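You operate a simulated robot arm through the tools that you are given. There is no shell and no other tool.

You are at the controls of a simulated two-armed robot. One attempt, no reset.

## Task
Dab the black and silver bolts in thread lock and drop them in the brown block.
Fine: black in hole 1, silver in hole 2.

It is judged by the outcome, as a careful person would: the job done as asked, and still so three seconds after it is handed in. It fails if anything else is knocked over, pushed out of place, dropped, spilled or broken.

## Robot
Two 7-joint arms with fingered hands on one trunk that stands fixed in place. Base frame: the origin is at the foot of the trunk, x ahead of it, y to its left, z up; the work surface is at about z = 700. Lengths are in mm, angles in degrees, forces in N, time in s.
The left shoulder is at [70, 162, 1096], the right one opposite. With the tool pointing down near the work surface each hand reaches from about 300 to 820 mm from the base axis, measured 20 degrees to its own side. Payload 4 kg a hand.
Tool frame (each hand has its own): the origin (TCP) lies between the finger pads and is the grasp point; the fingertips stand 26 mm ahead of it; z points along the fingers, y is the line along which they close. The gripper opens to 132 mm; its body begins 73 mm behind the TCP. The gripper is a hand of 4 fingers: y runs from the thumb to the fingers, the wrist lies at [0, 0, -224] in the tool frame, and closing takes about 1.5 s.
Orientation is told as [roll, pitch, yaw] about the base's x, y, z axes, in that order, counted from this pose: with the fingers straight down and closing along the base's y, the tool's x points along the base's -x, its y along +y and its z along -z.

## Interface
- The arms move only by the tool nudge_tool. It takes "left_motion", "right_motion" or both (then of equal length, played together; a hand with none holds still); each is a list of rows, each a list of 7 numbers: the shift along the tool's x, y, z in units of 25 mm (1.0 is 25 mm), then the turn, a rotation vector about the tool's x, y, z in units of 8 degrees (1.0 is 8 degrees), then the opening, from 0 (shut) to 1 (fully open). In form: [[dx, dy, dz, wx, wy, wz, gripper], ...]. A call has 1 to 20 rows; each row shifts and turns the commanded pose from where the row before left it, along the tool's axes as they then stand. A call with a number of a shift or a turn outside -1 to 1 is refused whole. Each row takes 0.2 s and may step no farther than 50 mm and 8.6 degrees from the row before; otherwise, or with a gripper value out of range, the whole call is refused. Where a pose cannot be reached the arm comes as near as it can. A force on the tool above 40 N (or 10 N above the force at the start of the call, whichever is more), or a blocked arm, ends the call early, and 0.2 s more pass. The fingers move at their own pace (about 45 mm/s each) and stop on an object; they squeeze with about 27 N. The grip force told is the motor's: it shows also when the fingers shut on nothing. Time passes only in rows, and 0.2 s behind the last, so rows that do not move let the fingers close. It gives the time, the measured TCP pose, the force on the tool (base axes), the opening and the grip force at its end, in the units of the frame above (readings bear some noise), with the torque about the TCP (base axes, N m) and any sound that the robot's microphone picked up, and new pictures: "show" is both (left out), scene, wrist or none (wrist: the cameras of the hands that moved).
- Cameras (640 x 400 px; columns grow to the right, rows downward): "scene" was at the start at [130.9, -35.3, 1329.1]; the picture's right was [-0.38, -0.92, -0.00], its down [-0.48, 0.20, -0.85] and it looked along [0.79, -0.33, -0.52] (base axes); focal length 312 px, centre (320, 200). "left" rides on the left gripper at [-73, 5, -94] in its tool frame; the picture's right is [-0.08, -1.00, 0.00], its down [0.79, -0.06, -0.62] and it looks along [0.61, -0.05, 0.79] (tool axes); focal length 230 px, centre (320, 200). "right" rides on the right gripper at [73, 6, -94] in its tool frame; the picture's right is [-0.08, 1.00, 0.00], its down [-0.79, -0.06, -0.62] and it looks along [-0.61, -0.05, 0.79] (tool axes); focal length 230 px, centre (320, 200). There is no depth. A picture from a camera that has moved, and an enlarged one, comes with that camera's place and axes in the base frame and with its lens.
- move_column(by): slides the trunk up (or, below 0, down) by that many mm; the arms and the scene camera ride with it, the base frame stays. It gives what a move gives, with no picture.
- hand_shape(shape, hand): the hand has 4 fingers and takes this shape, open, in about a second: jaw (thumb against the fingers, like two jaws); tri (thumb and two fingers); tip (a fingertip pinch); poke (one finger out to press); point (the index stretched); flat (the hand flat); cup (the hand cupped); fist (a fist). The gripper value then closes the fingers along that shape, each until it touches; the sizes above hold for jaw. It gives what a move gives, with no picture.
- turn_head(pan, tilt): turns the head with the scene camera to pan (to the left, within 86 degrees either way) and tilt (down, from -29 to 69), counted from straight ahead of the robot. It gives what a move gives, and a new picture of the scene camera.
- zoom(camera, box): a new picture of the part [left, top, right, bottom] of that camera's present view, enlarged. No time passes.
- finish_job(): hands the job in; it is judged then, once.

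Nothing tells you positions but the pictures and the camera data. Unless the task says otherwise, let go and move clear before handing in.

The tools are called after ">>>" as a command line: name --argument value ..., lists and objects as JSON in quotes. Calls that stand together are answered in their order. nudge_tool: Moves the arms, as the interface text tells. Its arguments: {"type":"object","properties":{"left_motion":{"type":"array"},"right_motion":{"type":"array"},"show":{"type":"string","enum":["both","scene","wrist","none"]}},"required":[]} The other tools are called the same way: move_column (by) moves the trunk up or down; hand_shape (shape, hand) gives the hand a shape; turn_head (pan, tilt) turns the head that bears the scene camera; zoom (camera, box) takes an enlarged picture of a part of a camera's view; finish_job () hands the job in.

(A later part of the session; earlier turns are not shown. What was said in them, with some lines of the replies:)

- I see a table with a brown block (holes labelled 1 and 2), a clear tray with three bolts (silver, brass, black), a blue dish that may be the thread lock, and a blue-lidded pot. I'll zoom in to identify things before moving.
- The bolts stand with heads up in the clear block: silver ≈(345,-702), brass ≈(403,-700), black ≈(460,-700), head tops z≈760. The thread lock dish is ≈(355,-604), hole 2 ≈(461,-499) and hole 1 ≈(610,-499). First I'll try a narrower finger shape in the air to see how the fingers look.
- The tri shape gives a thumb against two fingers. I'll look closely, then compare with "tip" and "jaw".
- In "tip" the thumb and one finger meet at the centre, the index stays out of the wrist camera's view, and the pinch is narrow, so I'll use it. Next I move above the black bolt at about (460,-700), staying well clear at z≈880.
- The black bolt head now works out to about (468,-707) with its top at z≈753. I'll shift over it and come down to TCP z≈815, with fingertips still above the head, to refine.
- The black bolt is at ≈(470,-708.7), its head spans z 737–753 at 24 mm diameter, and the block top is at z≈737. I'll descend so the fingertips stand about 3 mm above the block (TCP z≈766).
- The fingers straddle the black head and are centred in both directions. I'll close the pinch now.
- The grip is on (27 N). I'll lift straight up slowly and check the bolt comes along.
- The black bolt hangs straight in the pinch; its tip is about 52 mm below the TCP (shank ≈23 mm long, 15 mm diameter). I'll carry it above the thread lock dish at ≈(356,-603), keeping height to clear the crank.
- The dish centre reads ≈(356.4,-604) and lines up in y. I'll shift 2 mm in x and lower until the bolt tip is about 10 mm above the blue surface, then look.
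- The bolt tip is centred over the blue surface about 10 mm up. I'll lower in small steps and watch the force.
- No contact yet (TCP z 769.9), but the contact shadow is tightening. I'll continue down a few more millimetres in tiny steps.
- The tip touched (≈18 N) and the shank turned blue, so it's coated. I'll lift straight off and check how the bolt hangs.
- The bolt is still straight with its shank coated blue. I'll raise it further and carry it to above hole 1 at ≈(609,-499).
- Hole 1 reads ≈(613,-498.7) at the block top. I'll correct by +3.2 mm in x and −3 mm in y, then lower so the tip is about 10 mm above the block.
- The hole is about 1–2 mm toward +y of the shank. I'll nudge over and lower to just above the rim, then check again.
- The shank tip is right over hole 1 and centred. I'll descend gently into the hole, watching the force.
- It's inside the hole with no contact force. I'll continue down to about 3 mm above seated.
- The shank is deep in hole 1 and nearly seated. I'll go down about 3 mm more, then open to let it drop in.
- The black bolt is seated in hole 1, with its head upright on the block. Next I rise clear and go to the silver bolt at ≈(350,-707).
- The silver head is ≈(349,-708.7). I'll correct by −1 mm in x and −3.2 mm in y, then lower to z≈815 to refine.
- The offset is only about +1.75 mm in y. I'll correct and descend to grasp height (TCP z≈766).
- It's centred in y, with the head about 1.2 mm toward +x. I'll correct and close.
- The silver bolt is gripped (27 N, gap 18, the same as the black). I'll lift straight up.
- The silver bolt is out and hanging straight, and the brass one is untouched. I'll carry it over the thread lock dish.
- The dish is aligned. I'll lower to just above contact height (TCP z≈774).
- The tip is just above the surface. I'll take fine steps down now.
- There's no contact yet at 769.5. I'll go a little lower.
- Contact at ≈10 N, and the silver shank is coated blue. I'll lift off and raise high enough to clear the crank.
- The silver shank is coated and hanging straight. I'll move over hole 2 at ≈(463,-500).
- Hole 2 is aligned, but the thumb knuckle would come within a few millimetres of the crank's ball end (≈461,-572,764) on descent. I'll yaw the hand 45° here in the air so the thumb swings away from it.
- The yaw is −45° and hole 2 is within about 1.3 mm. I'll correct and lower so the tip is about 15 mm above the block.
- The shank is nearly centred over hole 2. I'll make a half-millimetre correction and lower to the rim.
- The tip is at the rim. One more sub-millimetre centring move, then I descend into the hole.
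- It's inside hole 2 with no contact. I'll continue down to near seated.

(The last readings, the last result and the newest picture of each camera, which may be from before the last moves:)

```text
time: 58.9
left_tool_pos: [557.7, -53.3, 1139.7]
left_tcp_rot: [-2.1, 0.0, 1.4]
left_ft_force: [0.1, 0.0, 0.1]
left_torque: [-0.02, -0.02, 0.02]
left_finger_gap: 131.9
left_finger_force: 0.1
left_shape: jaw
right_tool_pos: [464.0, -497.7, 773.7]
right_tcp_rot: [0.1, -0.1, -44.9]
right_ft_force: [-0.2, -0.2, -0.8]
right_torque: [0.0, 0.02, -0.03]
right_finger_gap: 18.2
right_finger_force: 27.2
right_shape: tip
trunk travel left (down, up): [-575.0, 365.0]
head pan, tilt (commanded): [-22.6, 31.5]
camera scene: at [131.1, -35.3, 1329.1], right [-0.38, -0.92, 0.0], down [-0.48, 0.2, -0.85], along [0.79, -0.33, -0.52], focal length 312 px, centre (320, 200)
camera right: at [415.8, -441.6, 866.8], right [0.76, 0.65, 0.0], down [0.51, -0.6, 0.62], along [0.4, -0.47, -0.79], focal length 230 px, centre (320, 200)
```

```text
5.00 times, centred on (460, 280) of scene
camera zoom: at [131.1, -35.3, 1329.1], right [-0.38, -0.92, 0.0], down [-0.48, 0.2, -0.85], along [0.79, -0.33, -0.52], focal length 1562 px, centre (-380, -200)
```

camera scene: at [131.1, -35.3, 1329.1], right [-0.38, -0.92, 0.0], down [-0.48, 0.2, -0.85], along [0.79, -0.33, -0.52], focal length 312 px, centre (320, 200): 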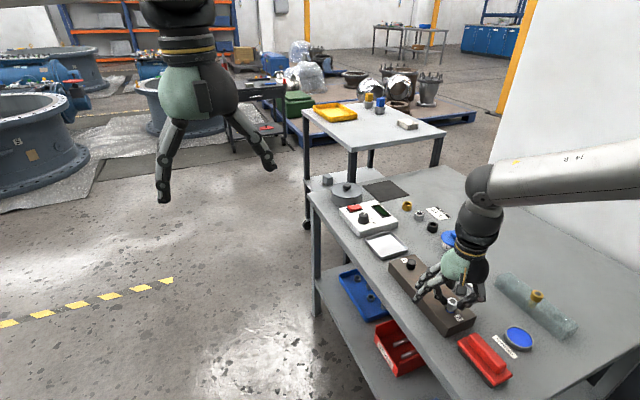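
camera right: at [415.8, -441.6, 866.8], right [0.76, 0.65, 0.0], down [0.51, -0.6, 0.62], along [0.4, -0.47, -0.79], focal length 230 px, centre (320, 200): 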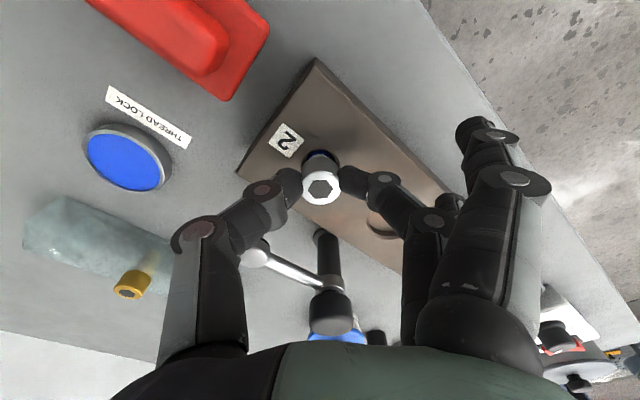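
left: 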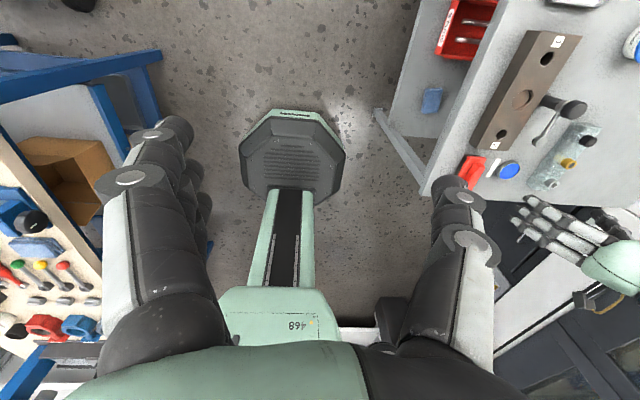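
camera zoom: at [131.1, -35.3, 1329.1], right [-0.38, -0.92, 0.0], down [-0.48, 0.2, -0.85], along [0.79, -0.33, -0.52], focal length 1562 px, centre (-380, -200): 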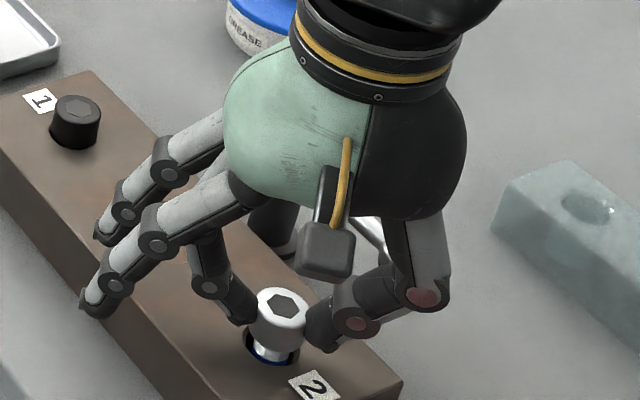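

Nearly seated. I'll go down the last ~3 mm and open to let it settle.

>>> nudge_tool --right_motion '[[0, 0, 0.06, 0, 0, 0, 0], [0, 0, 0.06, 0, 0, 0, 0], [0, 0, 0, 0, 0, 0, 0], [0, 0, 0, 0, 0, 0, 0.15], [0, 0, 0, 0, 0, 0, 0.25], [0, 0, 0, 0, 0, 0, 0.4], [0, 0, 0, 0, 0, 0, 0.4], [0, 0, 0, 0, 0, 0, 0.4]]'

>>> zoom --camera "right" --box '[240, 90, 400, 230]'

>>> zoom --camera "scene" --box '[420, 240, 500, 320]'

```text
time: 60.7
left_tool_pos: [559.2, -53.5, 1139.1]
left_tcp_rot: [-2.2, 0.1, 1.4]
left_ft_force: [-0.3, 0.5, -0.5]
left_torque: [0.03, -0.01, 0.01]
left_finger_gap: 131.6
left_finger_force: 0.0
left_shape: jaw
right_tool_pos: [464.7, -498.5, 772.5]
right_tcp_rot: [-0.1, -0.1, -45.0]
right_ft_force: [0.7, 0.5, -0.7]
right_torque: [0.03, 0.01, -0.05]
right_finger_gap: 52.3
right_finger_force: 0.0
right_shape: tip
trunk travel left (down, up): [-575.0, 365.0]
head pan, tilt (commanded): [-22.6, 31.5]
camera scene: at [131.0, -35.3, 1329.1], right [-0.38, -0.92, 0.0], down [-0.48, 0.2, -0.85], along [0.79, -0.33, -0.52], focal length 312 px, centre (320, 200)
camera right: at [416.5, -441.7, 864.1], right [0.76, 0.65, 0.0], down [0.51, -0.6, 0.62], along [0.4, -0.47, -0.79], focal length 230 px, centre (320, 200)
```

scene: 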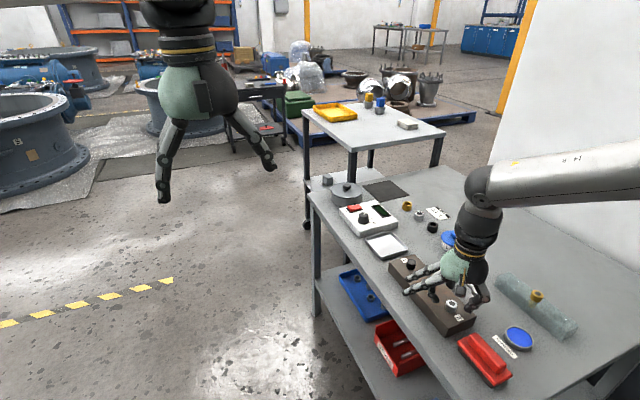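
right: 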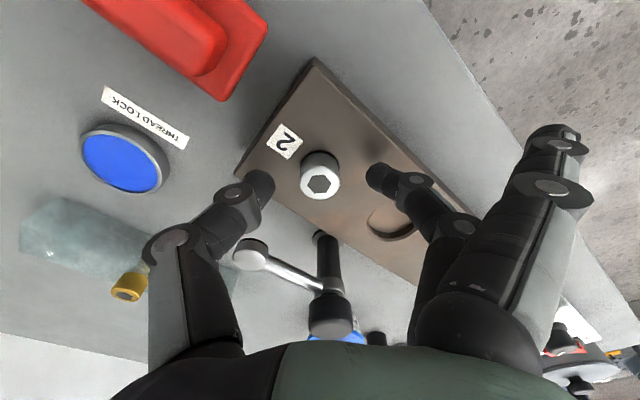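

```text
2.86 times, centred on (320, 160) of right
camera zoom: at [416.5, -441.7, 864.1], right [0.76, 0.65, 0.0], down [0.51, -0.6, 0.62], along [0.4, -0.47, -0.79], focal length 657 px, centre (320, 314)
```

zoom: 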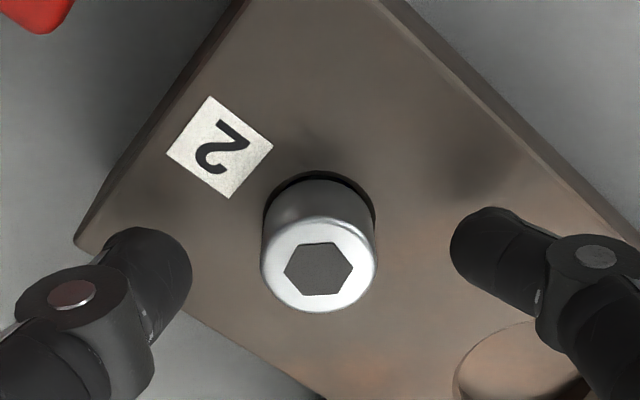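

```text
5.00 times, centred on (460, 280) of scene
camera zoom: at [131.0, -35.3, 1329.1], right [-0.38, -0.92, 0.0], down [-0.48, 0.2, -0.85], along [0.79, -0.33, -0.52], focal length 1562 px, centre (-380, -200)
```

zoom: 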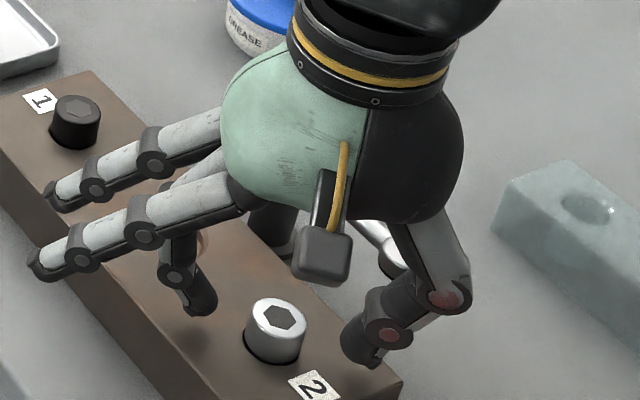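

Silver is in hole 2. I'll rise straight up well clear and then inspect everything.

>>> nudge_tool --right_motion '[[0, 0, -0.2, 0, 0, 0, 0.4], [0, 0, -0.5, 0, 0, 0, 0.4], [0, 0, -0.9, 0, 0, 0, 0.4], [0, 0, -0.9, 0, 0, 0, 0.4], [0, 0, -0.9, 0, 0, 0, 0.4], [0, 0, -0.9, 0, 0, 0, 0.4], [0, 0, -0.9, 0, 0, 0, 0.4], [0, 0, -0.9, 0, 0, 0, 0.4], [0, 0, -0.9, 0, 0, 0, 0.4], [0, 0, 0, 0, 0, 0, 0.4]]'

>>> zoom --camera "right" --box '[220, 40, 460, 220]'

>>> zoom --camera "scene" --box '[370, 240, 530, 350]'

```text
time: 62.9
left_tool_pos: [558.1, -55.0, 1139.2]
left_tcp_rot: [-2.1, 0.0, 1.3]
left_ft_force: [0.7, 0.4, -0.4]
left_torque: [-0.02, -0.01, 0.0]
left_finger_gap: 131.6
left_finger_force: 0.2
left_shape: jaw
right_tool_pos: [463.2, -500.3, 946.4]
right_tcp_rot: [0.1, 0.0, -45.0]
right_ft_force: [-0.2, -0.4, 0.1]
right_torque: [0.0, 0.0, 0.02]
right_finger_gap: 52.3
right_finger_force: 0.0
right_shape: tip
trunk travel left (down, up): [-575.0, 365.0]
head pan, tilt (commanded): [-22.6, 31.5]
camera scene: at [131.2, -35.6, 1329.1], right [-0.38, -0.92, 0.0], down [-0.48, 0.2, -0.85], along [0.79, -0.33, -0.52], focal length 312 px, centre (320, 200)
camera right: at [414.7, -443.0, 1038.6], right [0.76, 0.65, 0.0], down [0.51, -0.6, 0.62], along [0.4, -0.47, -0.79], focal length 230 px, centre (320, 200)
```

scene: 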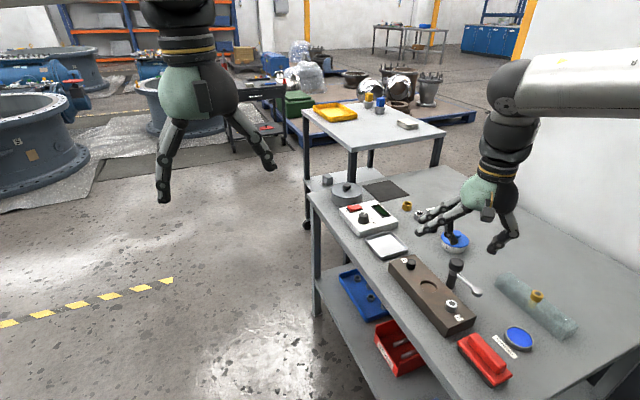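
right: 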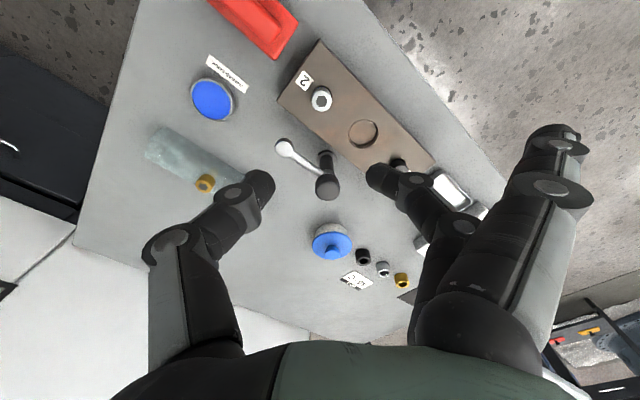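

```text
2.22 times, centred on (340, 130) of right
camera zoom: at [414.7, -443.0, 1038.6], right [0.76, 0.65, 0.0], down [0.51, -0.6, 0.62], along [0.4, -0.47, -0.79], focal length 511 px, centre (276, 356)
```

zoom: 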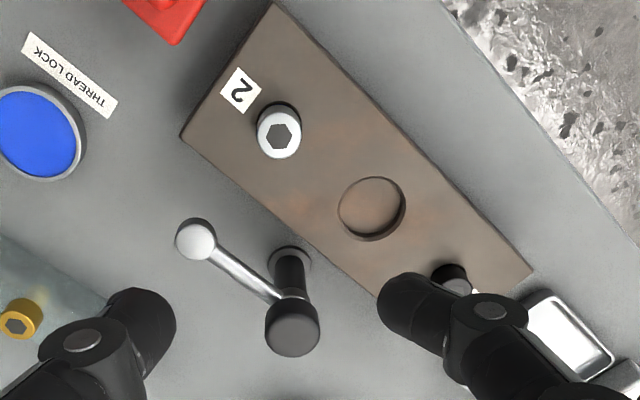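

```text
3.64 times, centred on (450, 295) of scene
camera zoom: at [131.2, -35.6, 1329.1], right [-0.38, -0.92, 0.0], down [-0.48, 0.2, -0.85], along [0.79, -0.33, -0.52], focal length 1136 px, centre (-153, -146)
```

zoom: 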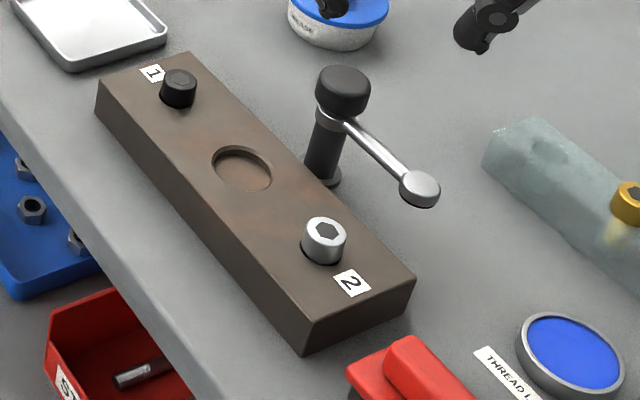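

Both bolts sit in their holes. I'll zoom in to check that they're upright and fully seated.

>>> zoom --camera "scene" --box '[400, 250, 430, 275]'

>>> zoom --camera "scene" --box '[440, 290, 475, 320]'

>>> zoom --camera "scene" --box '[320, 160, 600, 390]'

```text
16.00 times, centred on (415, 262) of scene
camera zoom: at [131.2, -35.6, 1329.1], right [-0.38, -0.92, 0.0], down [-0.48, 0.2, -0.85], along [0.79, -0.33, -0.52], focal length 4999 px, centre (-1200, -800)
```

zoom: 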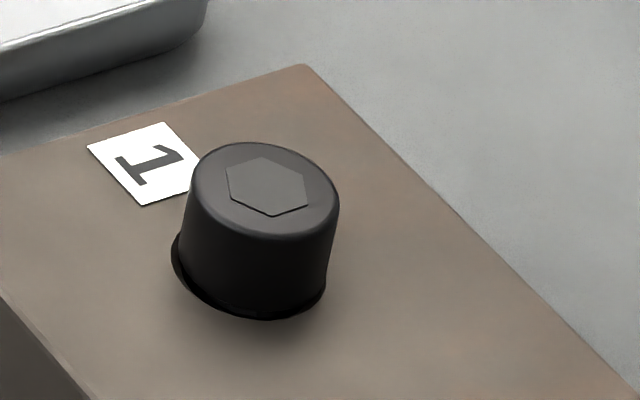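

```text
13.33 times, centred on (458, 305) of scene
camera zoom: at [131.2, -35.6, 1329.1], right [-0.38, -0.92, 0.0], down [-0.48, 0.2, -0.85], along [0.79, -0.33, -0.52], focal length 4166 px, centre (-1513, -1200)
```

zoom: 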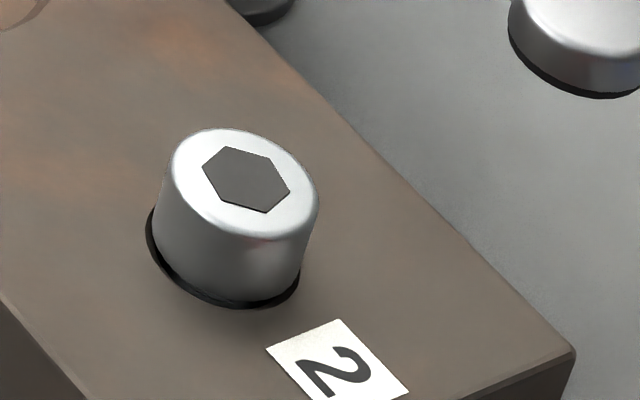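

```text
1.74 times, centred on (460, 275) of scene
camera zoom: at [131.2, -35.6, 1329.1], right [-0.38, -0.92, 0.0], down [-0.48, 0.2, -0.85], along [0.79, -0.33, -0.52], focal length 543 px, centre (76, 70)
```

zoom: 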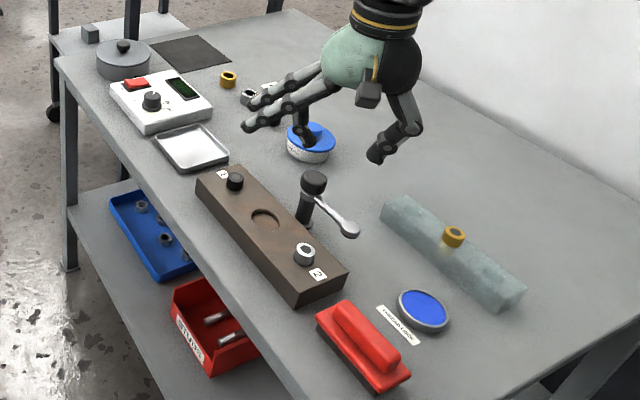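

Both heads sit upright on the block, the brass bolt, dish and crank haven't moved, and nothing is spilled. I'll turn the hand back and move it fully clear before handing in.

>>> nudge_tool --right_motion '[[0, 0, -0.5, 0, 0, -0.9375, 0.4], [0, 0, -0.5, 0, 0, -0.9375, 0.4], [0, 0, 0, 0, 0, -0.9375, 0.4], [0, 0, 0, 0, 0, -0.9375, 0.4], [0, 0, 0, 0, 0, -0.9375, 0.4], [0, 0, 0, 0, 0, -0.9375, 0.4], [0.8, -0.6, 0, 0, 0, 0, 0.4], [0.8, -0.6, 0, 0, 0, 0, 0.4], [0.8, -0.6, 0, 0, 0, 0, 0.4], [0, 0, 0, 0, 0, 0, 0.4]]'

>>> zoom --camera "right" --box '[280, 60, 440, 260]'

>>> zoom --camera "scene" --box '[320, 160, 600, 390]'

```text
time: 65.1
left_tool_pos: [559.1, -53.0, 1139.9]
left_tcp_rot: [-2.3, 0.1, 1.4]
left_ft_force: [-0.5, 0.1, 0.0]
left_torque: [0.0, 0.04, 0.02]
left_finger_gap: 131.7
left_finger_force: 0.0
left_shape: jaw
right_tool_pos: [404.3, -543.9, 966.6]
right_tcp_rot: [0.1, 0.1, 0.1]
right_ft_force: [-0.1, 0.0, 0.1]
right_torque: [0.0, 0.02, 0.02]
right_finger_gap: 52.3
right_finger_force: 0.0
right_shape: tip
trunk travel left (down, up): [-575.0, 365.0]
head pan, tilt (commanded): [-22.6, 31.5]
camera scene: at [131.5, -34.9, 1329.1], right [-0.38, -0.92, 0.0], down [-0.48, 0.2, -0.85], along [0.79, -0.33, -0.52], focal length 312 px, centre (320, 200)
camera right: at [330.8, -536.9, 1060.6], right [0.08, 1.0, 0.0], down [0.79, -0.06, 0.62], along [0.61, -0.05, -0.79], focal length 230 px, centre (320, 200)
```

scene: 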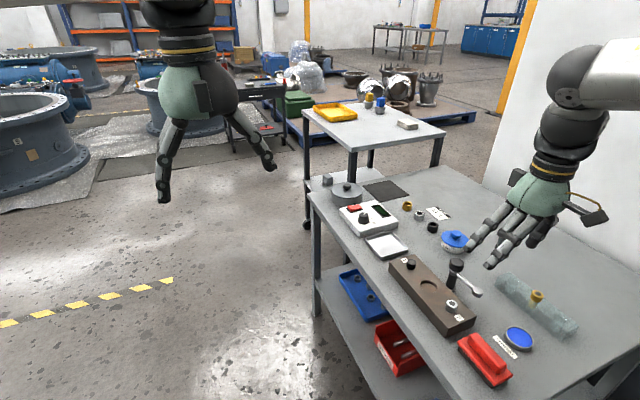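
right: 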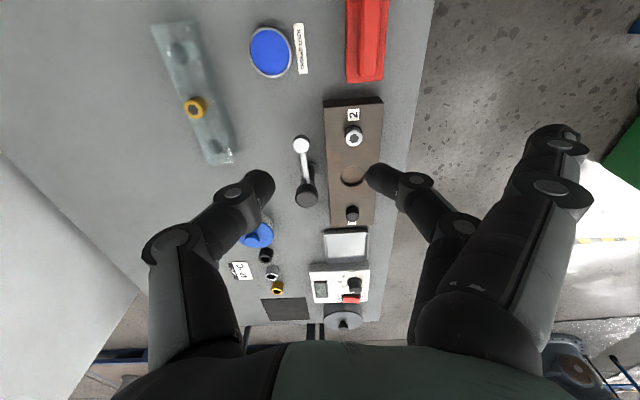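

```text
2.00 times, centred on (360, 160) of right
camera zoom: at [330.8, -536.9, 1060.6], right [0.08, 1.0, 0.0], down [0.79, -0.06, 0.62], along [0.61, -0.05, -0.79], focal length 460 px, centre (240, 280)
```

zoom: 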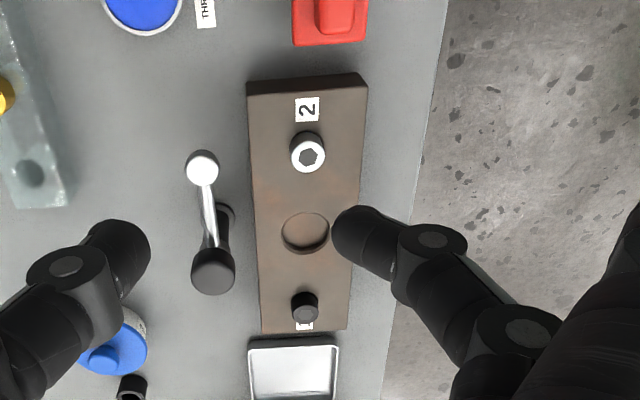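

```text
1.74 times, centred on (460, 275) of scene
camera zoom: at [131.5, -34.9, 1329.1], right [-0.38, -0.92, 0.0], down [-0.48, 0.2, -0.85], along [0.79, -0.33, -0.52], focal length 543 px, centre (76, 70)
```

zoom: 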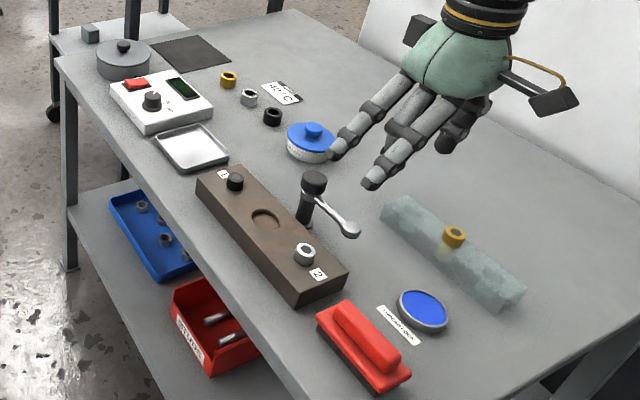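

The black bolt is in hole 1 and the silver bolt is in hole 2, both dabbed in thread lock. Everything else is where it was and the hand is clear, so I'm handing the job in.

>>> finish_job

```text
The job is handed in.
```

The black bolt is in hole 1 and the silver bolt is in hole 2. Each shank was touched to the thread lock and came up coated blue before it went in.

- **Seating:** both bolts dropped in without binding. In the last pictures they stand upright with their heads down on the brown block; the silver one may lean by a few degrees.
- **Everything else:** the brass bolt is still in the clear block, and nothing looks moved, knocked over or spilled. The robot's hand was open and well clear when I handed the job in.
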